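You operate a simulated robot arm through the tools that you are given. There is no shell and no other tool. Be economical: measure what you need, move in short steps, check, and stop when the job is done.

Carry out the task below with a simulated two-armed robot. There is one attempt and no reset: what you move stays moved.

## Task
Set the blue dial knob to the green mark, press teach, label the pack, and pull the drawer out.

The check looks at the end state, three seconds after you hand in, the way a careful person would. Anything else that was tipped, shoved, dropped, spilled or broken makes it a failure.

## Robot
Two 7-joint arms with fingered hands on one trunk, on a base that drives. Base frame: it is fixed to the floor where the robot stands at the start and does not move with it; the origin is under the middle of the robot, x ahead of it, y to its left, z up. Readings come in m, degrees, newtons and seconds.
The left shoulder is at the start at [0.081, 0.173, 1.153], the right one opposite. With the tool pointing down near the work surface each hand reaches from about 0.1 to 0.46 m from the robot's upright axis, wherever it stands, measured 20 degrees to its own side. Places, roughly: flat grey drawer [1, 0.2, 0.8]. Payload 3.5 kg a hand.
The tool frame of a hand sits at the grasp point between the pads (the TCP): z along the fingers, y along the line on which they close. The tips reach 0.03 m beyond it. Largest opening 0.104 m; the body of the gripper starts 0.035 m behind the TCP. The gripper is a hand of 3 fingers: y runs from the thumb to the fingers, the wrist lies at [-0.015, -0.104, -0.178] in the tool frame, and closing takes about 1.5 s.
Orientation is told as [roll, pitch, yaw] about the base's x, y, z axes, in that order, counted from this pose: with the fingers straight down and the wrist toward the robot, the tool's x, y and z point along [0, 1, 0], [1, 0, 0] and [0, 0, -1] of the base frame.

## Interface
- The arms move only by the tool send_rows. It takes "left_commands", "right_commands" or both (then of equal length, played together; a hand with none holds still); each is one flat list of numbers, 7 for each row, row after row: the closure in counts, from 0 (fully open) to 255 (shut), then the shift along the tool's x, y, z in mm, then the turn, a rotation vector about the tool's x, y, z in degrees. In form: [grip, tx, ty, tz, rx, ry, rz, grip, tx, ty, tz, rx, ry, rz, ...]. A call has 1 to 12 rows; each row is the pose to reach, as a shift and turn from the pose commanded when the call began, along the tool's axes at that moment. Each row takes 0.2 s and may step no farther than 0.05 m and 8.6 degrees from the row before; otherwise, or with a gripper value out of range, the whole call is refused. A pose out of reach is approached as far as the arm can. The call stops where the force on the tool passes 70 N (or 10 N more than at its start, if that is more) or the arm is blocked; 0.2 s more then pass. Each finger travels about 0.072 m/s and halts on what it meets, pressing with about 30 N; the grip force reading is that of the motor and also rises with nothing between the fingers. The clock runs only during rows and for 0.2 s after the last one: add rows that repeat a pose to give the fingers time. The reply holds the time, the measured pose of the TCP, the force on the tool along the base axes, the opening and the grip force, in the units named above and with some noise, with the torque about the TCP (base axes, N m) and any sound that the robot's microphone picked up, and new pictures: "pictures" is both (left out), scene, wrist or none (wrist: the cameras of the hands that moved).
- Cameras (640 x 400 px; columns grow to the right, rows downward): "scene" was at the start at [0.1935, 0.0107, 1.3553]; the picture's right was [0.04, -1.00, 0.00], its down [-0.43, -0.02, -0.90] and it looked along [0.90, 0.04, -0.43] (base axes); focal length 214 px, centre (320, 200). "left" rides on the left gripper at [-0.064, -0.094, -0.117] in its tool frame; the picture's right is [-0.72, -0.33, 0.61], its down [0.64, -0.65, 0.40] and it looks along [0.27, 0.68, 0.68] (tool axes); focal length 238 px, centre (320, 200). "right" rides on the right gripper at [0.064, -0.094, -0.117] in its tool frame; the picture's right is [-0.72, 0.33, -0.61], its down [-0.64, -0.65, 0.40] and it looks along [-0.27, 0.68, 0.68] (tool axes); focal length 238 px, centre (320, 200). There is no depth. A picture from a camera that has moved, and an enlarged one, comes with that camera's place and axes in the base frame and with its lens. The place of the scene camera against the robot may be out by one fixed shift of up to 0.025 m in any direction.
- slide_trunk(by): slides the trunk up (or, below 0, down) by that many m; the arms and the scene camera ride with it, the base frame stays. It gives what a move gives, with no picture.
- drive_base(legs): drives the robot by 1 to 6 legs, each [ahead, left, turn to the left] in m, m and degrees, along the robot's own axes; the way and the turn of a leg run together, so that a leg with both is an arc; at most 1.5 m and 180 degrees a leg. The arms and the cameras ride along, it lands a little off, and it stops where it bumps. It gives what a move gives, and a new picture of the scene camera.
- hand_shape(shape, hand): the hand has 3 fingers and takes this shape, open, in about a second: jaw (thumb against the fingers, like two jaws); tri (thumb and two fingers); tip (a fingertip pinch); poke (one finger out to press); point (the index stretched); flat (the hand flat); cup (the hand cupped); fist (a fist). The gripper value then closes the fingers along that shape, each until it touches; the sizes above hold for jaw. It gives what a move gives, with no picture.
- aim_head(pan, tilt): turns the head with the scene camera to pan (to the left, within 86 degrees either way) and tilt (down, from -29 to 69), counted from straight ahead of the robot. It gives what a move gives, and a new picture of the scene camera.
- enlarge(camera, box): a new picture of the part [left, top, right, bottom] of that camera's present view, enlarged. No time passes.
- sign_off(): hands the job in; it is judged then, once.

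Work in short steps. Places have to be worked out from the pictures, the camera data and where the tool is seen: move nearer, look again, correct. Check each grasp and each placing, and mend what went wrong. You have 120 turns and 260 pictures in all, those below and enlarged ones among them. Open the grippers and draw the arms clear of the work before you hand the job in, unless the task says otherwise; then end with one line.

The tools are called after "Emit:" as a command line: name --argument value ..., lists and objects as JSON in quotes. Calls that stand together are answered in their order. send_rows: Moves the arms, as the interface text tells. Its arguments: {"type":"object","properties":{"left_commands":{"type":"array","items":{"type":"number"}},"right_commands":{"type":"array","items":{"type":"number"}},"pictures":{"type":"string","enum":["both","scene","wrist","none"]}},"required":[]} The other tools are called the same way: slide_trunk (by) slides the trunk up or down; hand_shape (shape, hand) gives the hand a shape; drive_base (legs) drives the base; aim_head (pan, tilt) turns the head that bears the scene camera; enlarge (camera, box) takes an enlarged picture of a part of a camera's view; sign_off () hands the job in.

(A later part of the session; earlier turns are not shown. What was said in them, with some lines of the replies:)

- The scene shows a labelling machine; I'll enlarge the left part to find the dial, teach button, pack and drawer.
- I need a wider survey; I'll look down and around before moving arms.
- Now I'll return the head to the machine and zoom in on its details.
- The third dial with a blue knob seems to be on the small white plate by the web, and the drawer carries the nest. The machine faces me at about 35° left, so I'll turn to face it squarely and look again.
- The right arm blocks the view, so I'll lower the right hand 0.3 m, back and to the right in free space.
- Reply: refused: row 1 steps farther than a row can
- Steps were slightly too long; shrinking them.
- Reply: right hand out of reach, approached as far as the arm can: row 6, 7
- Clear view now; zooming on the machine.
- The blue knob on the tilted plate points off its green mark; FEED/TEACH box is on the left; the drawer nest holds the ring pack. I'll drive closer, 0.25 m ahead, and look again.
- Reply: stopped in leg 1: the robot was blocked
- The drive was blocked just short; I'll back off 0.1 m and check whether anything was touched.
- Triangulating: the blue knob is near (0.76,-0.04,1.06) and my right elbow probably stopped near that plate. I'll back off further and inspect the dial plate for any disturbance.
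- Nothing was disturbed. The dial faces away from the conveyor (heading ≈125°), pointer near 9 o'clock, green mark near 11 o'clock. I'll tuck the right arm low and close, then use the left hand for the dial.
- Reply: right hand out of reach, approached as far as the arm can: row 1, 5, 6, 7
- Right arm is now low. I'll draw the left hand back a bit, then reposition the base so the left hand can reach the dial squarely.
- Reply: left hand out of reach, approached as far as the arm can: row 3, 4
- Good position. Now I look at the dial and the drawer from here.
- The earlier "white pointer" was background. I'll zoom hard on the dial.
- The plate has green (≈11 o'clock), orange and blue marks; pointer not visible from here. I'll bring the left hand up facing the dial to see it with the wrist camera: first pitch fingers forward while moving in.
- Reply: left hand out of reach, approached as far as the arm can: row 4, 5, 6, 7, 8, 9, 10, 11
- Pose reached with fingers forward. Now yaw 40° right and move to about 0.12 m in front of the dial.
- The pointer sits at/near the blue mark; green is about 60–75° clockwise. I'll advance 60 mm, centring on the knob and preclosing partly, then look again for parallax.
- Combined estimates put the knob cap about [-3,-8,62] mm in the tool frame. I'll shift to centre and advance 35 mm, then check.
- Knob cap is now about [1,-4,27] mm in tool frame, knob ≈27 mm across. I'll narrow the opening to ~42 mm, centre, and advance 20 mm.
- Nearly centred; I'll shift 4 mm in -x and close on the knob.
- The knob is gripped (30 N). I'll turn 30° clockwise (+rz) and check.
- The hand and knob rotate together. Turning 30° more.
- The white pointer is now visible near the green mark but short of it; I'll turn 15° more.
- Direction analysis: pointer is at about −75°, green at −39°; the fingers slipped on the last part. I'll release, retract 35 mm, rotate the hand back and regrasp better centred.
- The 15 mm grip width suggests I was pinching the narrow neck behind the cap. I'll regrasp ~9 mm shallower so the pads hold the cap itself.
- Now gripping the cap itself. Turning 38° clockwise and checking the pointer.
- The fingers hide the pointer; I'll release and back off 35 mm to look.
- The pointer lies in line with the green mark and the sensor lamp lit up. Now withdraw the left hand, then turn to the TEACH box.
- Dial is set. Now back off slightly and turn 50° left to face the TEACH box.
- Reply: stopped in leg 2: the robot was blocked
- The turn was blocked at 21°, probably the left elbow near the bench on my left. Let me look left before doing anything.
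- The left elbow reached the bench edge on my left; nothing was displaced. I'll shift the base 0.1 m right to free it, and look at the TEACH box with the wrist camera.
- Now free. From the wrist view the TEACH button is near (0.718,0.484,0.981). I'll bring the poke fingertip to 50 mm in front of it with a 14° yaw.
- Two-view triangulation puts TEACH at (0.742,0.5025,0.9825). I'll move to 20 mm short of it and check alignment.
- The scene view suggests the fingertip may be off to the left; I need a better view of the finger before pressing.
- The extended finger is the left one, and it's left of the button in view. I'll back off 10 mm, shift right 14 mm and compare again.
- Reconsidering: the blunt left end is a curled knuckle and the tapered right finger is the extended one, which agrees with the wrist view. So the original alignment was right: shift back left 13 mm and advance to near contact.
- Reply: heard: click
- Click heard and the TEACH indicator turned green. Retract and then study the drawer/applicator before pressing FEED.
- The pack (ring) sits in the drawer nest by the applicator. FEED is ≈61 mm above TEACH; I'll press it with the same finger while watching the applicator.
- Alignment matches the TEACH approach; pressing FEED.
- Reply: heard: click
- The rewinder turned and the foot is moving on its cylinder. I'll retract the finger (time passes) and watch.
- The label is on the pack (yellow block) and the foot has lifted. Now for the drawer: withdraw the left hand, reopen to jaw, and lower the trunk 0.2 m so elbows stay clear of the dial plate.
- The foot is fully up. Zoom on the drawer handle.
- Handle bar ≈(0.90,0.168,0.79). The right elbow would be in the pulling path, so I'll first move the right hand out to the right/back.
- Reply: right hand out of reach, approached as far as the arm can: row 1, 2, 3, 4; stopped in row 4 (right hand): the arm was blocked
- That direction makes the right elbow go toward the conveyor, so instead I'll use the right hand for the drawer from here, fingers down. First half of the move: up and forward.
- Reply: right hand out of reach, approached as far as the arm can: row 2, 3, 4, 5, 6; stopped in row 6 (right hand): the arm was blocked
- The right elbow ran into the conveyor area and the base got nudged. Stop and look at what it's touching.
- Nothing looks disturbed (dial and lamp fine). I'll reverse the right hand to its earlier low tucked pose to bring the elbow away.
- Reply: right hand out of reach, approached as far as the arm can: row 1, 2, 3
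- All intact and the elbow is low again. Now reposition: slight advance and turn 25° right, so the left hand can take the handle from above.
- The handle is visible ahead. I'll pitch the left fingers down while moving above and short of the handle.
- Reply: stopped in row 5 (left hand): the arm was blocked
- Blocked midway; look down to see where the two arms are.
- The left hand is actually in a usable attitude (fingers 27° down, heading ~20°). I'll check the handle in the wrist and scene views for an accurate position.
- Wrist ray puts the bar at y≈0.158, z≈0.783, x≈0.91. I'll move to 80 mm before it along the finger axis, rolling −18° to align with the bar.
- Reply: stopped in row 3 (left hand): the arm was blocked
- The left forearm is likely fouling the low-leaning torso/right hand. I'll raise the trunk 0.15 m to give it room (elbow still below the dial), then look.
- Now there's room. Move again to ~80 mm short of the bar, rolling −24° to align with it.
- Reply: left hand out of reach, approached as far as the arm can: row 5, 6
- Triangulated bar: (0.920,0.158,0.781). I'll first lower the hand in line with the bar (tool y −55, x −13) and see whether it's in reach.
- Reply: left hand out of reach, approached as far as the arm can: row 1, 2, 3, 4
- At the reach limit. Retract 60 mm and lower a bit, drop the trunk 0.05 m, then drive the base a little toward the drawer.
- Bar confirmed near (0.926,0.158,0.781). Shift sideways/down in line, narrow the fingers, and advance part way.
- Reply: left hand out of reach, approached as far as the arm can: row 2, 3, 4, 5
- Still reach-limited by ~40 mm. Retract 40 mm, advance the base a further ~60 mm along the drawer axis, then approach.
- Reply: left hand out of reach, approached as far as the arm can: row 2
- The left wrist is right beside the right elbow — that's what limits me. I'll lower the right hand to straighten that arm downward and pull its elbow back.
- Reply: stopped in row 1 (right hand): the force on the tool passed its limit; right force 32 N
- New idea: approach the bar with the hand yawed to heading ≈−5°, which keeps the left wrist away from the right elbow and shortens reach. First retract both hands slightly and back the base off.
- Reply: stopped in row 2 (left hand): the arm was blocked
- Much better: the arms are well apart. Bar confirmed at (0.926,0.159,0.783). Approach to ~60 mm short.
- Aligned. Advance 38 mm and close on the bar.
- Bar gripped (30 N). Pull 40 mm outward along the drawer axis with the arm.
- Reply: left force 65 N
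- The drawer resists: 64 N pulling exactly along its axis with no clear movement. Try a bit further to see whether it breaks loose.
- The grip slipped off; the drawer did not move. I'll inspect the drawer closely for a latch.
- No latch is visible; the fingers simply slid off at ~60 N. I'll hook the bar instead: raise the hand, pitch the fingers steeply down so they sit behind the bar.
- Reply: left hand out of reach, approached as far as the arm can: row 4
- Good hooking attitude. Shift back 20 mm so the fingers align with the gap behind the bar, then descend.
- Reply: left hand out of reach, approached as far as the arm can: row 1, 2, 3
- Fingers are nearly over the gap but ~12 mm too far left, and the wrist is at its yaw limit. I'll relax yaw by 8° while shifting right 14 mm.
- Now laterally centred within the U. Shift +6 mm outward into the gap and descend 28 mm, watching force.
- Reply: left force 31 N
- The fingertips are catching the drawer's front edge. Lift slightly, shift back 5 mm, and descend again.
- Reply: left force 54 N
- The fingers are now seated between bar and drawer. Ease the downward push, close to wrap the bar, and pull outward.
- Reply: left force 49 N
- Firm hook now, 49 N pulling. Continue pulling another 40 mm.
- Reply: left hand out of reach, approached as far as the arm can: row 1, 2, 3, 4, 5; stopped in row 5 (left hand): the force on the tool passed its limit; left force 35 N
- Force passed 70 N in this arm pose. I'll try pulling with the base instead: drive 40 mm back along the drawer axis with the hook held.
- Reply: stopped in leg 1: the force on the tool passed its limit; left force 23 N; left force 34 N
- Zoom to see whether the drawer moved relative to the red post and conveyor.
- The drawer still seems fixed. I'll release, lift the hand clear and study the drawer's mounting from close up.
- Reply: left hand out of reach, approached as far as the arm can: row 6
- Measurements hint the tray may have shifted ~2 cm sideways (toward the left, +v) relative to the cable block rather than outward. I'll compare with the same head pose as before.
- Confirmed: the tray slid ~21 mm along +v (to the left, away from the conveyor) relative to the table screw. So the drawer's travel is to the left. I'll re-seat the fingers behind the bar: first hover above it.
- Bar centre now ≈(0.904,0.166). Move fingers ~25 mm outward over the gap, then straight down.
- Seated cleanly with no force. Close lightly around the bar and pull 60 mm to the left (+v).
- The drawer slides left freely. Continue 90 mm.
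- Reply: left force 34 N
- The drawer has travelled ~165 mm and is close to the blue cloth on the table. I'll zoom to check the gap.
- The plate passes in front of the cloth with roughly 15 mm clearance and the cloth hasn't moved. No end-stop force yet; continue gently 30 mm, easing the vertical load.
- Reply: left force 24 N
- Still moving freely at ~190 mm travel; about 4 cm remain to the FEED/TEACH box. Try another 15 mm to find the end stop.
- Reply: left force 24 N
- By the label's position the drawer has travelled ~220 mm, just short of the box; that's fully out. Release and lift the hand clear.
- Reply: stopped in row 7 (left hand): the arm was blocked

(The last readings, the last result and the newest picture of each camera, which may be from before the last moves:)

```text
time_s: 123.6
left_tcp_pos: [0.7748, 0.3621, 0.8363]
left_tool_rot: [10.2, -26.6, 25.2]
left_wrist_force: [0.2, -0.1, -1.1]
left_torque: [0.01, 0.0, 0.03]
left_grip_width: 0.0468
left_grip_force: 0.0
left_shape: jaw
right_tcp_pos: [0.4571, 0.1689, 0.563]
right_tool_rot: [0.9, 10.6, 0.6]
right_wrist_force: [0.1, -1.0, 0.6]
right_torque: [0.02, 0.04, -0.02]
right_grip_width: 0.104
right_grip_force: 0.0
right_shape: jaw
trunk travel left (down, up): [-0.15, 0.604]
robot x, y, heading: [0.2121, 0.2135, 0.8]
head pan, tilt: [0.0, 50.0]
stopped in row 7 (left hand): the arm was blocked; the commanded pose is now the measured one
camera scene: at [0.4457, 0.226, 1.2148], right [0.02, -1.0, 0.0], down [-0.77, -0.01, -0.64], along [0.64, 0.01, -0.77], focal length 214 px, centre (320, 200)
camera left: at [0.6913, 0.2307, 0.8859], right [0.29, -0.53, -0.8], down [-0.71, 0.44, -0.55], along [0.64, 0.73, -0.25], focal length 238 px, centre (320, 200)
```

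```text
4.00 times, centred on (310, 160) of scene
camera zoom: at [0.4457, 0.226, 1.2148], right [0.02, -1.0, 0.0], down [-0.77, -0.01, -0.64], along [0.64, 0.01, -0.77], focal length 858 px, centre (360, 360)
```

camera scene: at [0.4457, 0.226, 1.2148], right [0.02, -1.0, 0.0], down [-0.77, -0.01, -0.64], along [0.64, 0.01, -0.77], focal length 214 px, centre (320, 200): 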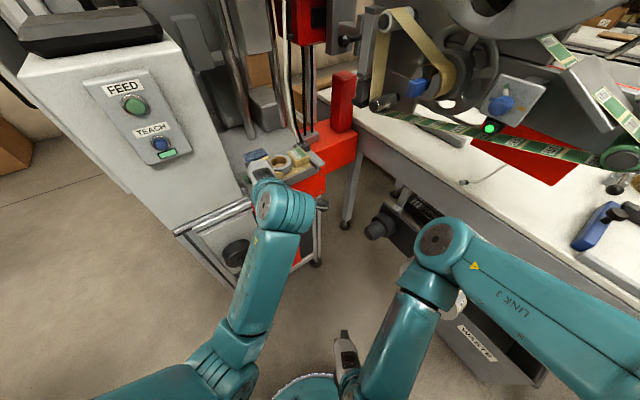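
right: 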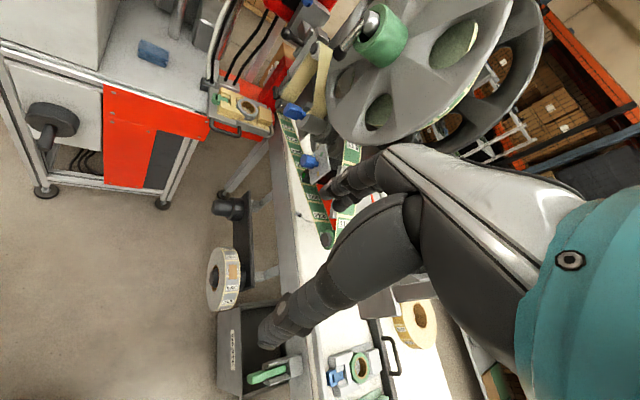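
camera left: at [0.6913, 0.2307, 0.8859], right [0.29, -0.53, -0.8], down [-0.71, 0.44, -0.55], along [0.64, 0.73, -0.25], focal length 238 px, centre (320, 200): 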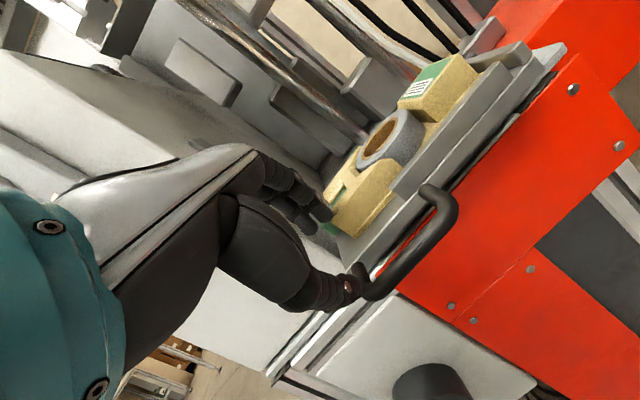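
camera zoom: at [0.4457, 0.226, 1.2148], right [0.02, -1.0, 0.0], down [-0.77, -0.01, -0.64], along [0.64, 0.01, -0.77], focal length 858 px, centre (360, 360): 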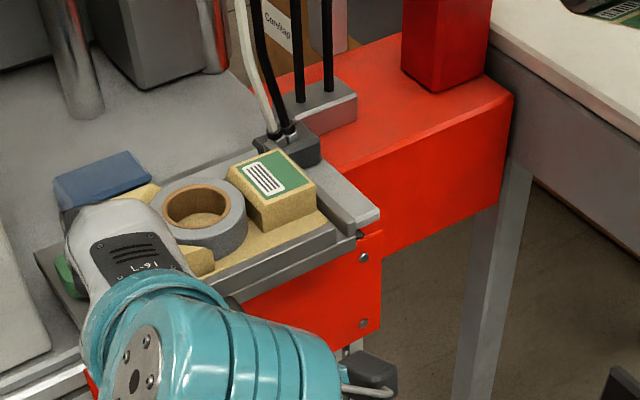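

The drawer is out, cloth and surroundings in place. The hand stopped against something on the way back; lift straight up first, then away.

Emit:
send_rows --left_commands '[140, 5, 14, -27, 0, 0, 0, 140, 9, 27, -53, 0, 0, 0, 140, 9, 27, -53, 0, 0, 0]' --pictures "both"

```text
time_s: 124.6
left_tcp_pos: [0.7782, 0.3976, 0.8869]
left_tool_rot: [16.9, -29.3, 24.5]
left_wrist_force: [0.2, 0.0, 0.3]
left_torque: [-0.01, -0.01, 0.02]
left_grip_width: 0.0468
left_grip_force: 0.1
left_shape: jaw
right_tcp_pos: [0.4584, 0.1697, 0.5631]
right_tool_rot: [0.8, 10.7, 0.7]
right_wrist_force: [0.2, -0.1, 0.4]
right_torque: [-0.03, 0.01, 0.02]
right_grip_width: 0.1042
right_grip_force: 0.0
right_shape: jaw
trunk travel left (down, up): [-0.15, 0.604]
robot x, y, heading: [0.2174, 0.2175, 0.7]
head pan, tilt: [0.0, 50.0]
stopped in row 3 (left hand): the arm was blocked; the commanded pose is now the measured one
camera scene: at [0.4456, 0.226, 1.2149], right [0.02, -1.0, 0.0], down [-0.77, -0.01, -0.64], along [0.64, 0.01, -0.77], focal length 214 px, centre (320, 200)
camera left: at [0.6994, 0.2578, 0.9222], right [0.31, -0.42, -0.85], down [-0.73, 0.47, -0.49], along [0.61, 0.78, -0.16], focal length 238 px, centre (320, 200)
```

scene: 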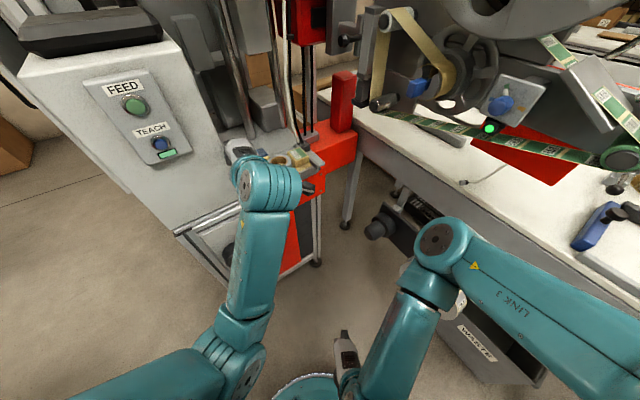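
left: 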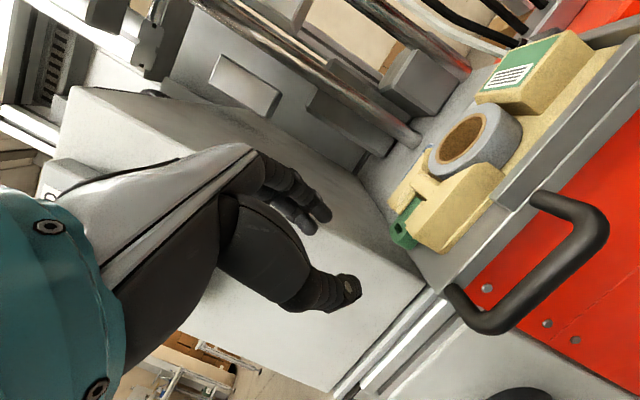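

The left arm is at its joint limits here, but the hand is clear of the drawer. Back the whole base away along the machine's outward direction.

Emit:
drive_base --legs '[[-0.12, -0.085, 0]]'

Emit:
aim_head --pan 15 --tilt 35

```text
time_s: 126.0
left_tcp_pos: [0.6589, 0.3111, 0.8866]
left_tool_rot: [16.9, -29.3, 24.5]
left_wrist_force: [0.6, -0.1, 0.5]
left_torque: [-0.05, 0.0, 0.01]
left_grip_width: 0.0469
left_grip_force: 0.0
left_shape: jaw
right_tcp_pos: [0.3398, 0.0827, 0.5635]
right_tool_rot: [0.9, 10.7, 0.8]
right_wrist_force: [0.1, 0.3, -0.1]
right_torque: [0.02, -0.01, 0.03]
right_grip_width: 0.104
right_grip_force: 0.0
right_shape: jaw
trunk travel left (down, up): [-0.15, 0.604]
robot x, y, heading: [0.1018, 0.1272, 1.0]
head pan, tilt: [0.0, 50.0]
camera scene: at [0.3266, 0.1388, 1.215], right [0.02, -1.0, 0.0], down [-0.77, -0.01, -0.64], along [0.64, 0.01, -0.77], focal length 214 px, centre (320, 200)
```

scene: 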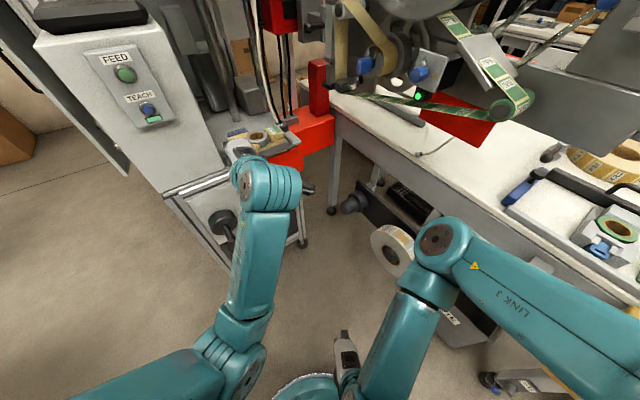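

```text
time_s: 126.8
left_tcp_pos: [0.6584, 0.3109, 0.8878]
left_tool_rot: [17.0, -29.3, 24.6]
left_wrist_force: [-0.4, -0.9, -0.8]
left_torque: [0.01, 0.0, 0.01]
left_grip_width: 0.0469
left_grip_force: 0.0
left_shape: jaw
right_tcp_pos: [0.3386, 0.0823, 0.5631]
right_tool_rot: [0.9, 10.7, 0.8]
right_wrist_force: [0.5, 0.6, -0.4]
right_torque: [0.0, 0.0, 0.04]
right_grip_width: 0.1042
right_grip_force: 0.0
right_shape: jaw
trunk travel left (down, up): [-0.15, 0.604]
robot x, y, heading: [0.0985, 0.1309, 0.8]
head pan, tilt: [15.0, 35.0]
camera scene: at [0.3347, 0.1619, 1.2366], right [0.27, -0.96, 0.0], down [-0.55, -0.16, -0.82], along [0.79, 0.22, -0.57], focal length 214 px, centre (320, 200)
```

scene: 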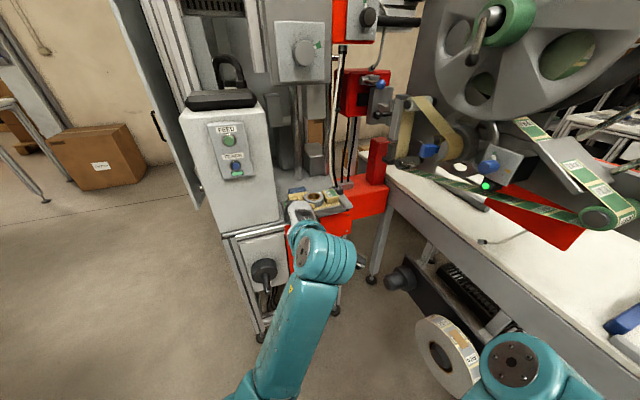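

Clear. Open the left hand, back away a bit more, and inspect the final state.

Emit:
drive_base --legs '[[-0.1, -0.05, 0]]'

Emit:
send_rows --left_commands '[0, 0, 0, 0, 0, 0, 0, 0, 0, 0, 0, 0, 0, 0, 0, 0, 0, 0, 0, 0, 0]' --pictures "scene"

Emit:
enlarge --camera "scene" --box '[270, 140, 390, 230]'

Emit:
enlarge --camera "scene" --box '[430, 120, 550, 210]'

```text
time_s: 128.0
left_tcp_pos: [0.5598, 0.259, 0.8884]
left_tool_rot: [17.0, -29.3, 24.4]
left_wrist_force: [0.1, -0.1, 0.2]
left_torque: [-0.03, 0.04, 0.01]
left_grip_width: 0.0471
left_grip_force: 0.0
left_shape: jaw
right_tcp_pos: [0.2397, 0.0299, 0.5647]
right_tool_rot: [1.0, 10.7, 0.7]
right_wrist_force: [-0.5, -0.5, 0.0]
right_torque: [-0.03, 0.0, -0.02]
right_grip_width: 0.1041
right_grip_force: 0.0
right_shape: jaw
trunk travel left (down, up): [-0.15, 0.604]
robot x, y, heading: [-0.0023, 0.0744, 1.0]
head pan, tilt: [15.0, 35.0]
camera scene: at [0.2347, 0.1098, 1.2367], right [0.27, -0.96, 0.0], down [-0.55, -0.16, -0.82], along [0.79, 0.22, -0.57], focal length 214 px, centre (320, 200)
```

scene: 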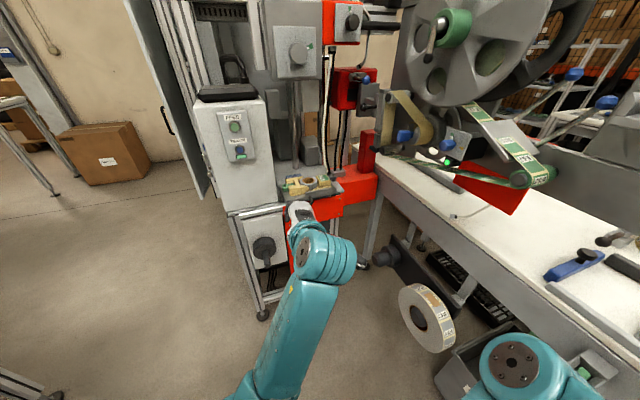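

```text
time_s: 128.8
left_tcp_pos: [0.5592, 0.2589, 0.8873]
left_tool_rot: [17.0, -29.4, 24.4]
left_wrist_force: [0.7, 0.1, -0.1]
left_torque: [0.01, -0.04, -0.03]
left_grip_width: 0.1036
left_grip_force: 0.1
left_shape: jaw
right_tcp_pos: [0.24, 0.031, 0.5637]
right_tool_rot: [1.0, 10.7, 0.7]
right_wrist_force: [-0.4, -0.5, -0.3]
right_torque: [-0.01, -0.01, -0.01]
right_grip_width: 0.104
right_grip_force: 0.1
right_shape: jaw
trunk travel left (down, up): [-0.15, 0.604]
robot x, y, heading: [-0.0016, 0.0731, 0.7]
head pan, tilt: [15.0, 35.0]
camera scene: at [0.2352, 0.11, 1.2366], right [0.27, -0.96, 0.0], down [-0.55, -0.16, -0.82], along [0.79, 0.22, -0.57], focal length 214 px, centre (320, 200)
```

scene: 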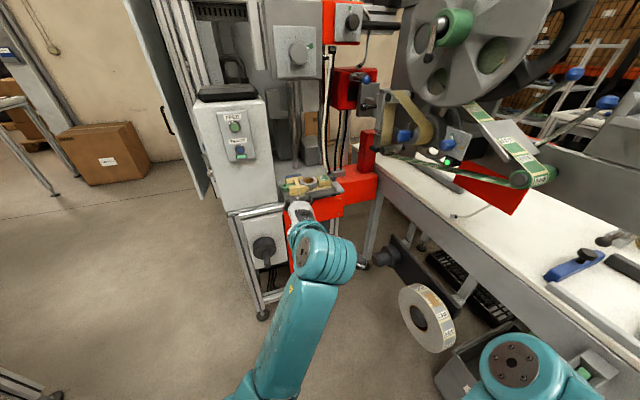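

```text
4.44 times, centred on (330, 185) of scene
camera zoom: at [0.2352, 0.11, 1.2366], right [0.27, -0.96, 0.0], down [-0.55, -0.16, -0.82], along [0.79, 0.22, -0.57], focal length 953 px, centre (276, 267)
```

zoom: 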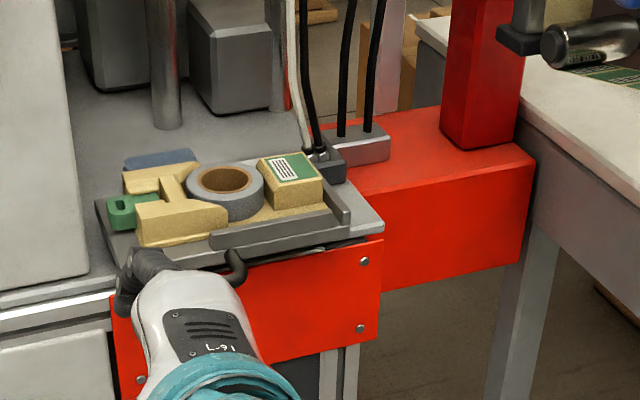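

```text
4.44 times, centred on (490, 165) of scene
camera zoom: at [0.2352, 0.11, 1.2366], right [0.27, -0.96, 0.0], down [-0.55, -0.16, -0.82], along [0.79, 0.22, -0.57], focal length 953 px, centre (-436, 356)
```

zoom: 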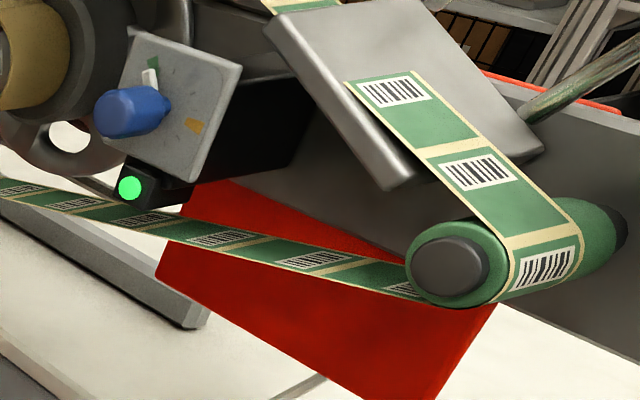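

Dial on green with the lamp lit, TEACH indicator green, pack labelled, drawer slid out, surroundings undisturbed, arms clear and grippers open. Handing in.

Emit:
sign_off

```text
The job is handed in.
```

The job is handed in. The blue dial knob is on the green mark with the sensor lamp lit, and teach has been pressed with its indicator green. The pack is labelled and the drawer is out about 220 mm to the left, though I never felt an end stop. My arms and base touched the bench and machine several times on the way, but I saw nothing displaced in the pictures.
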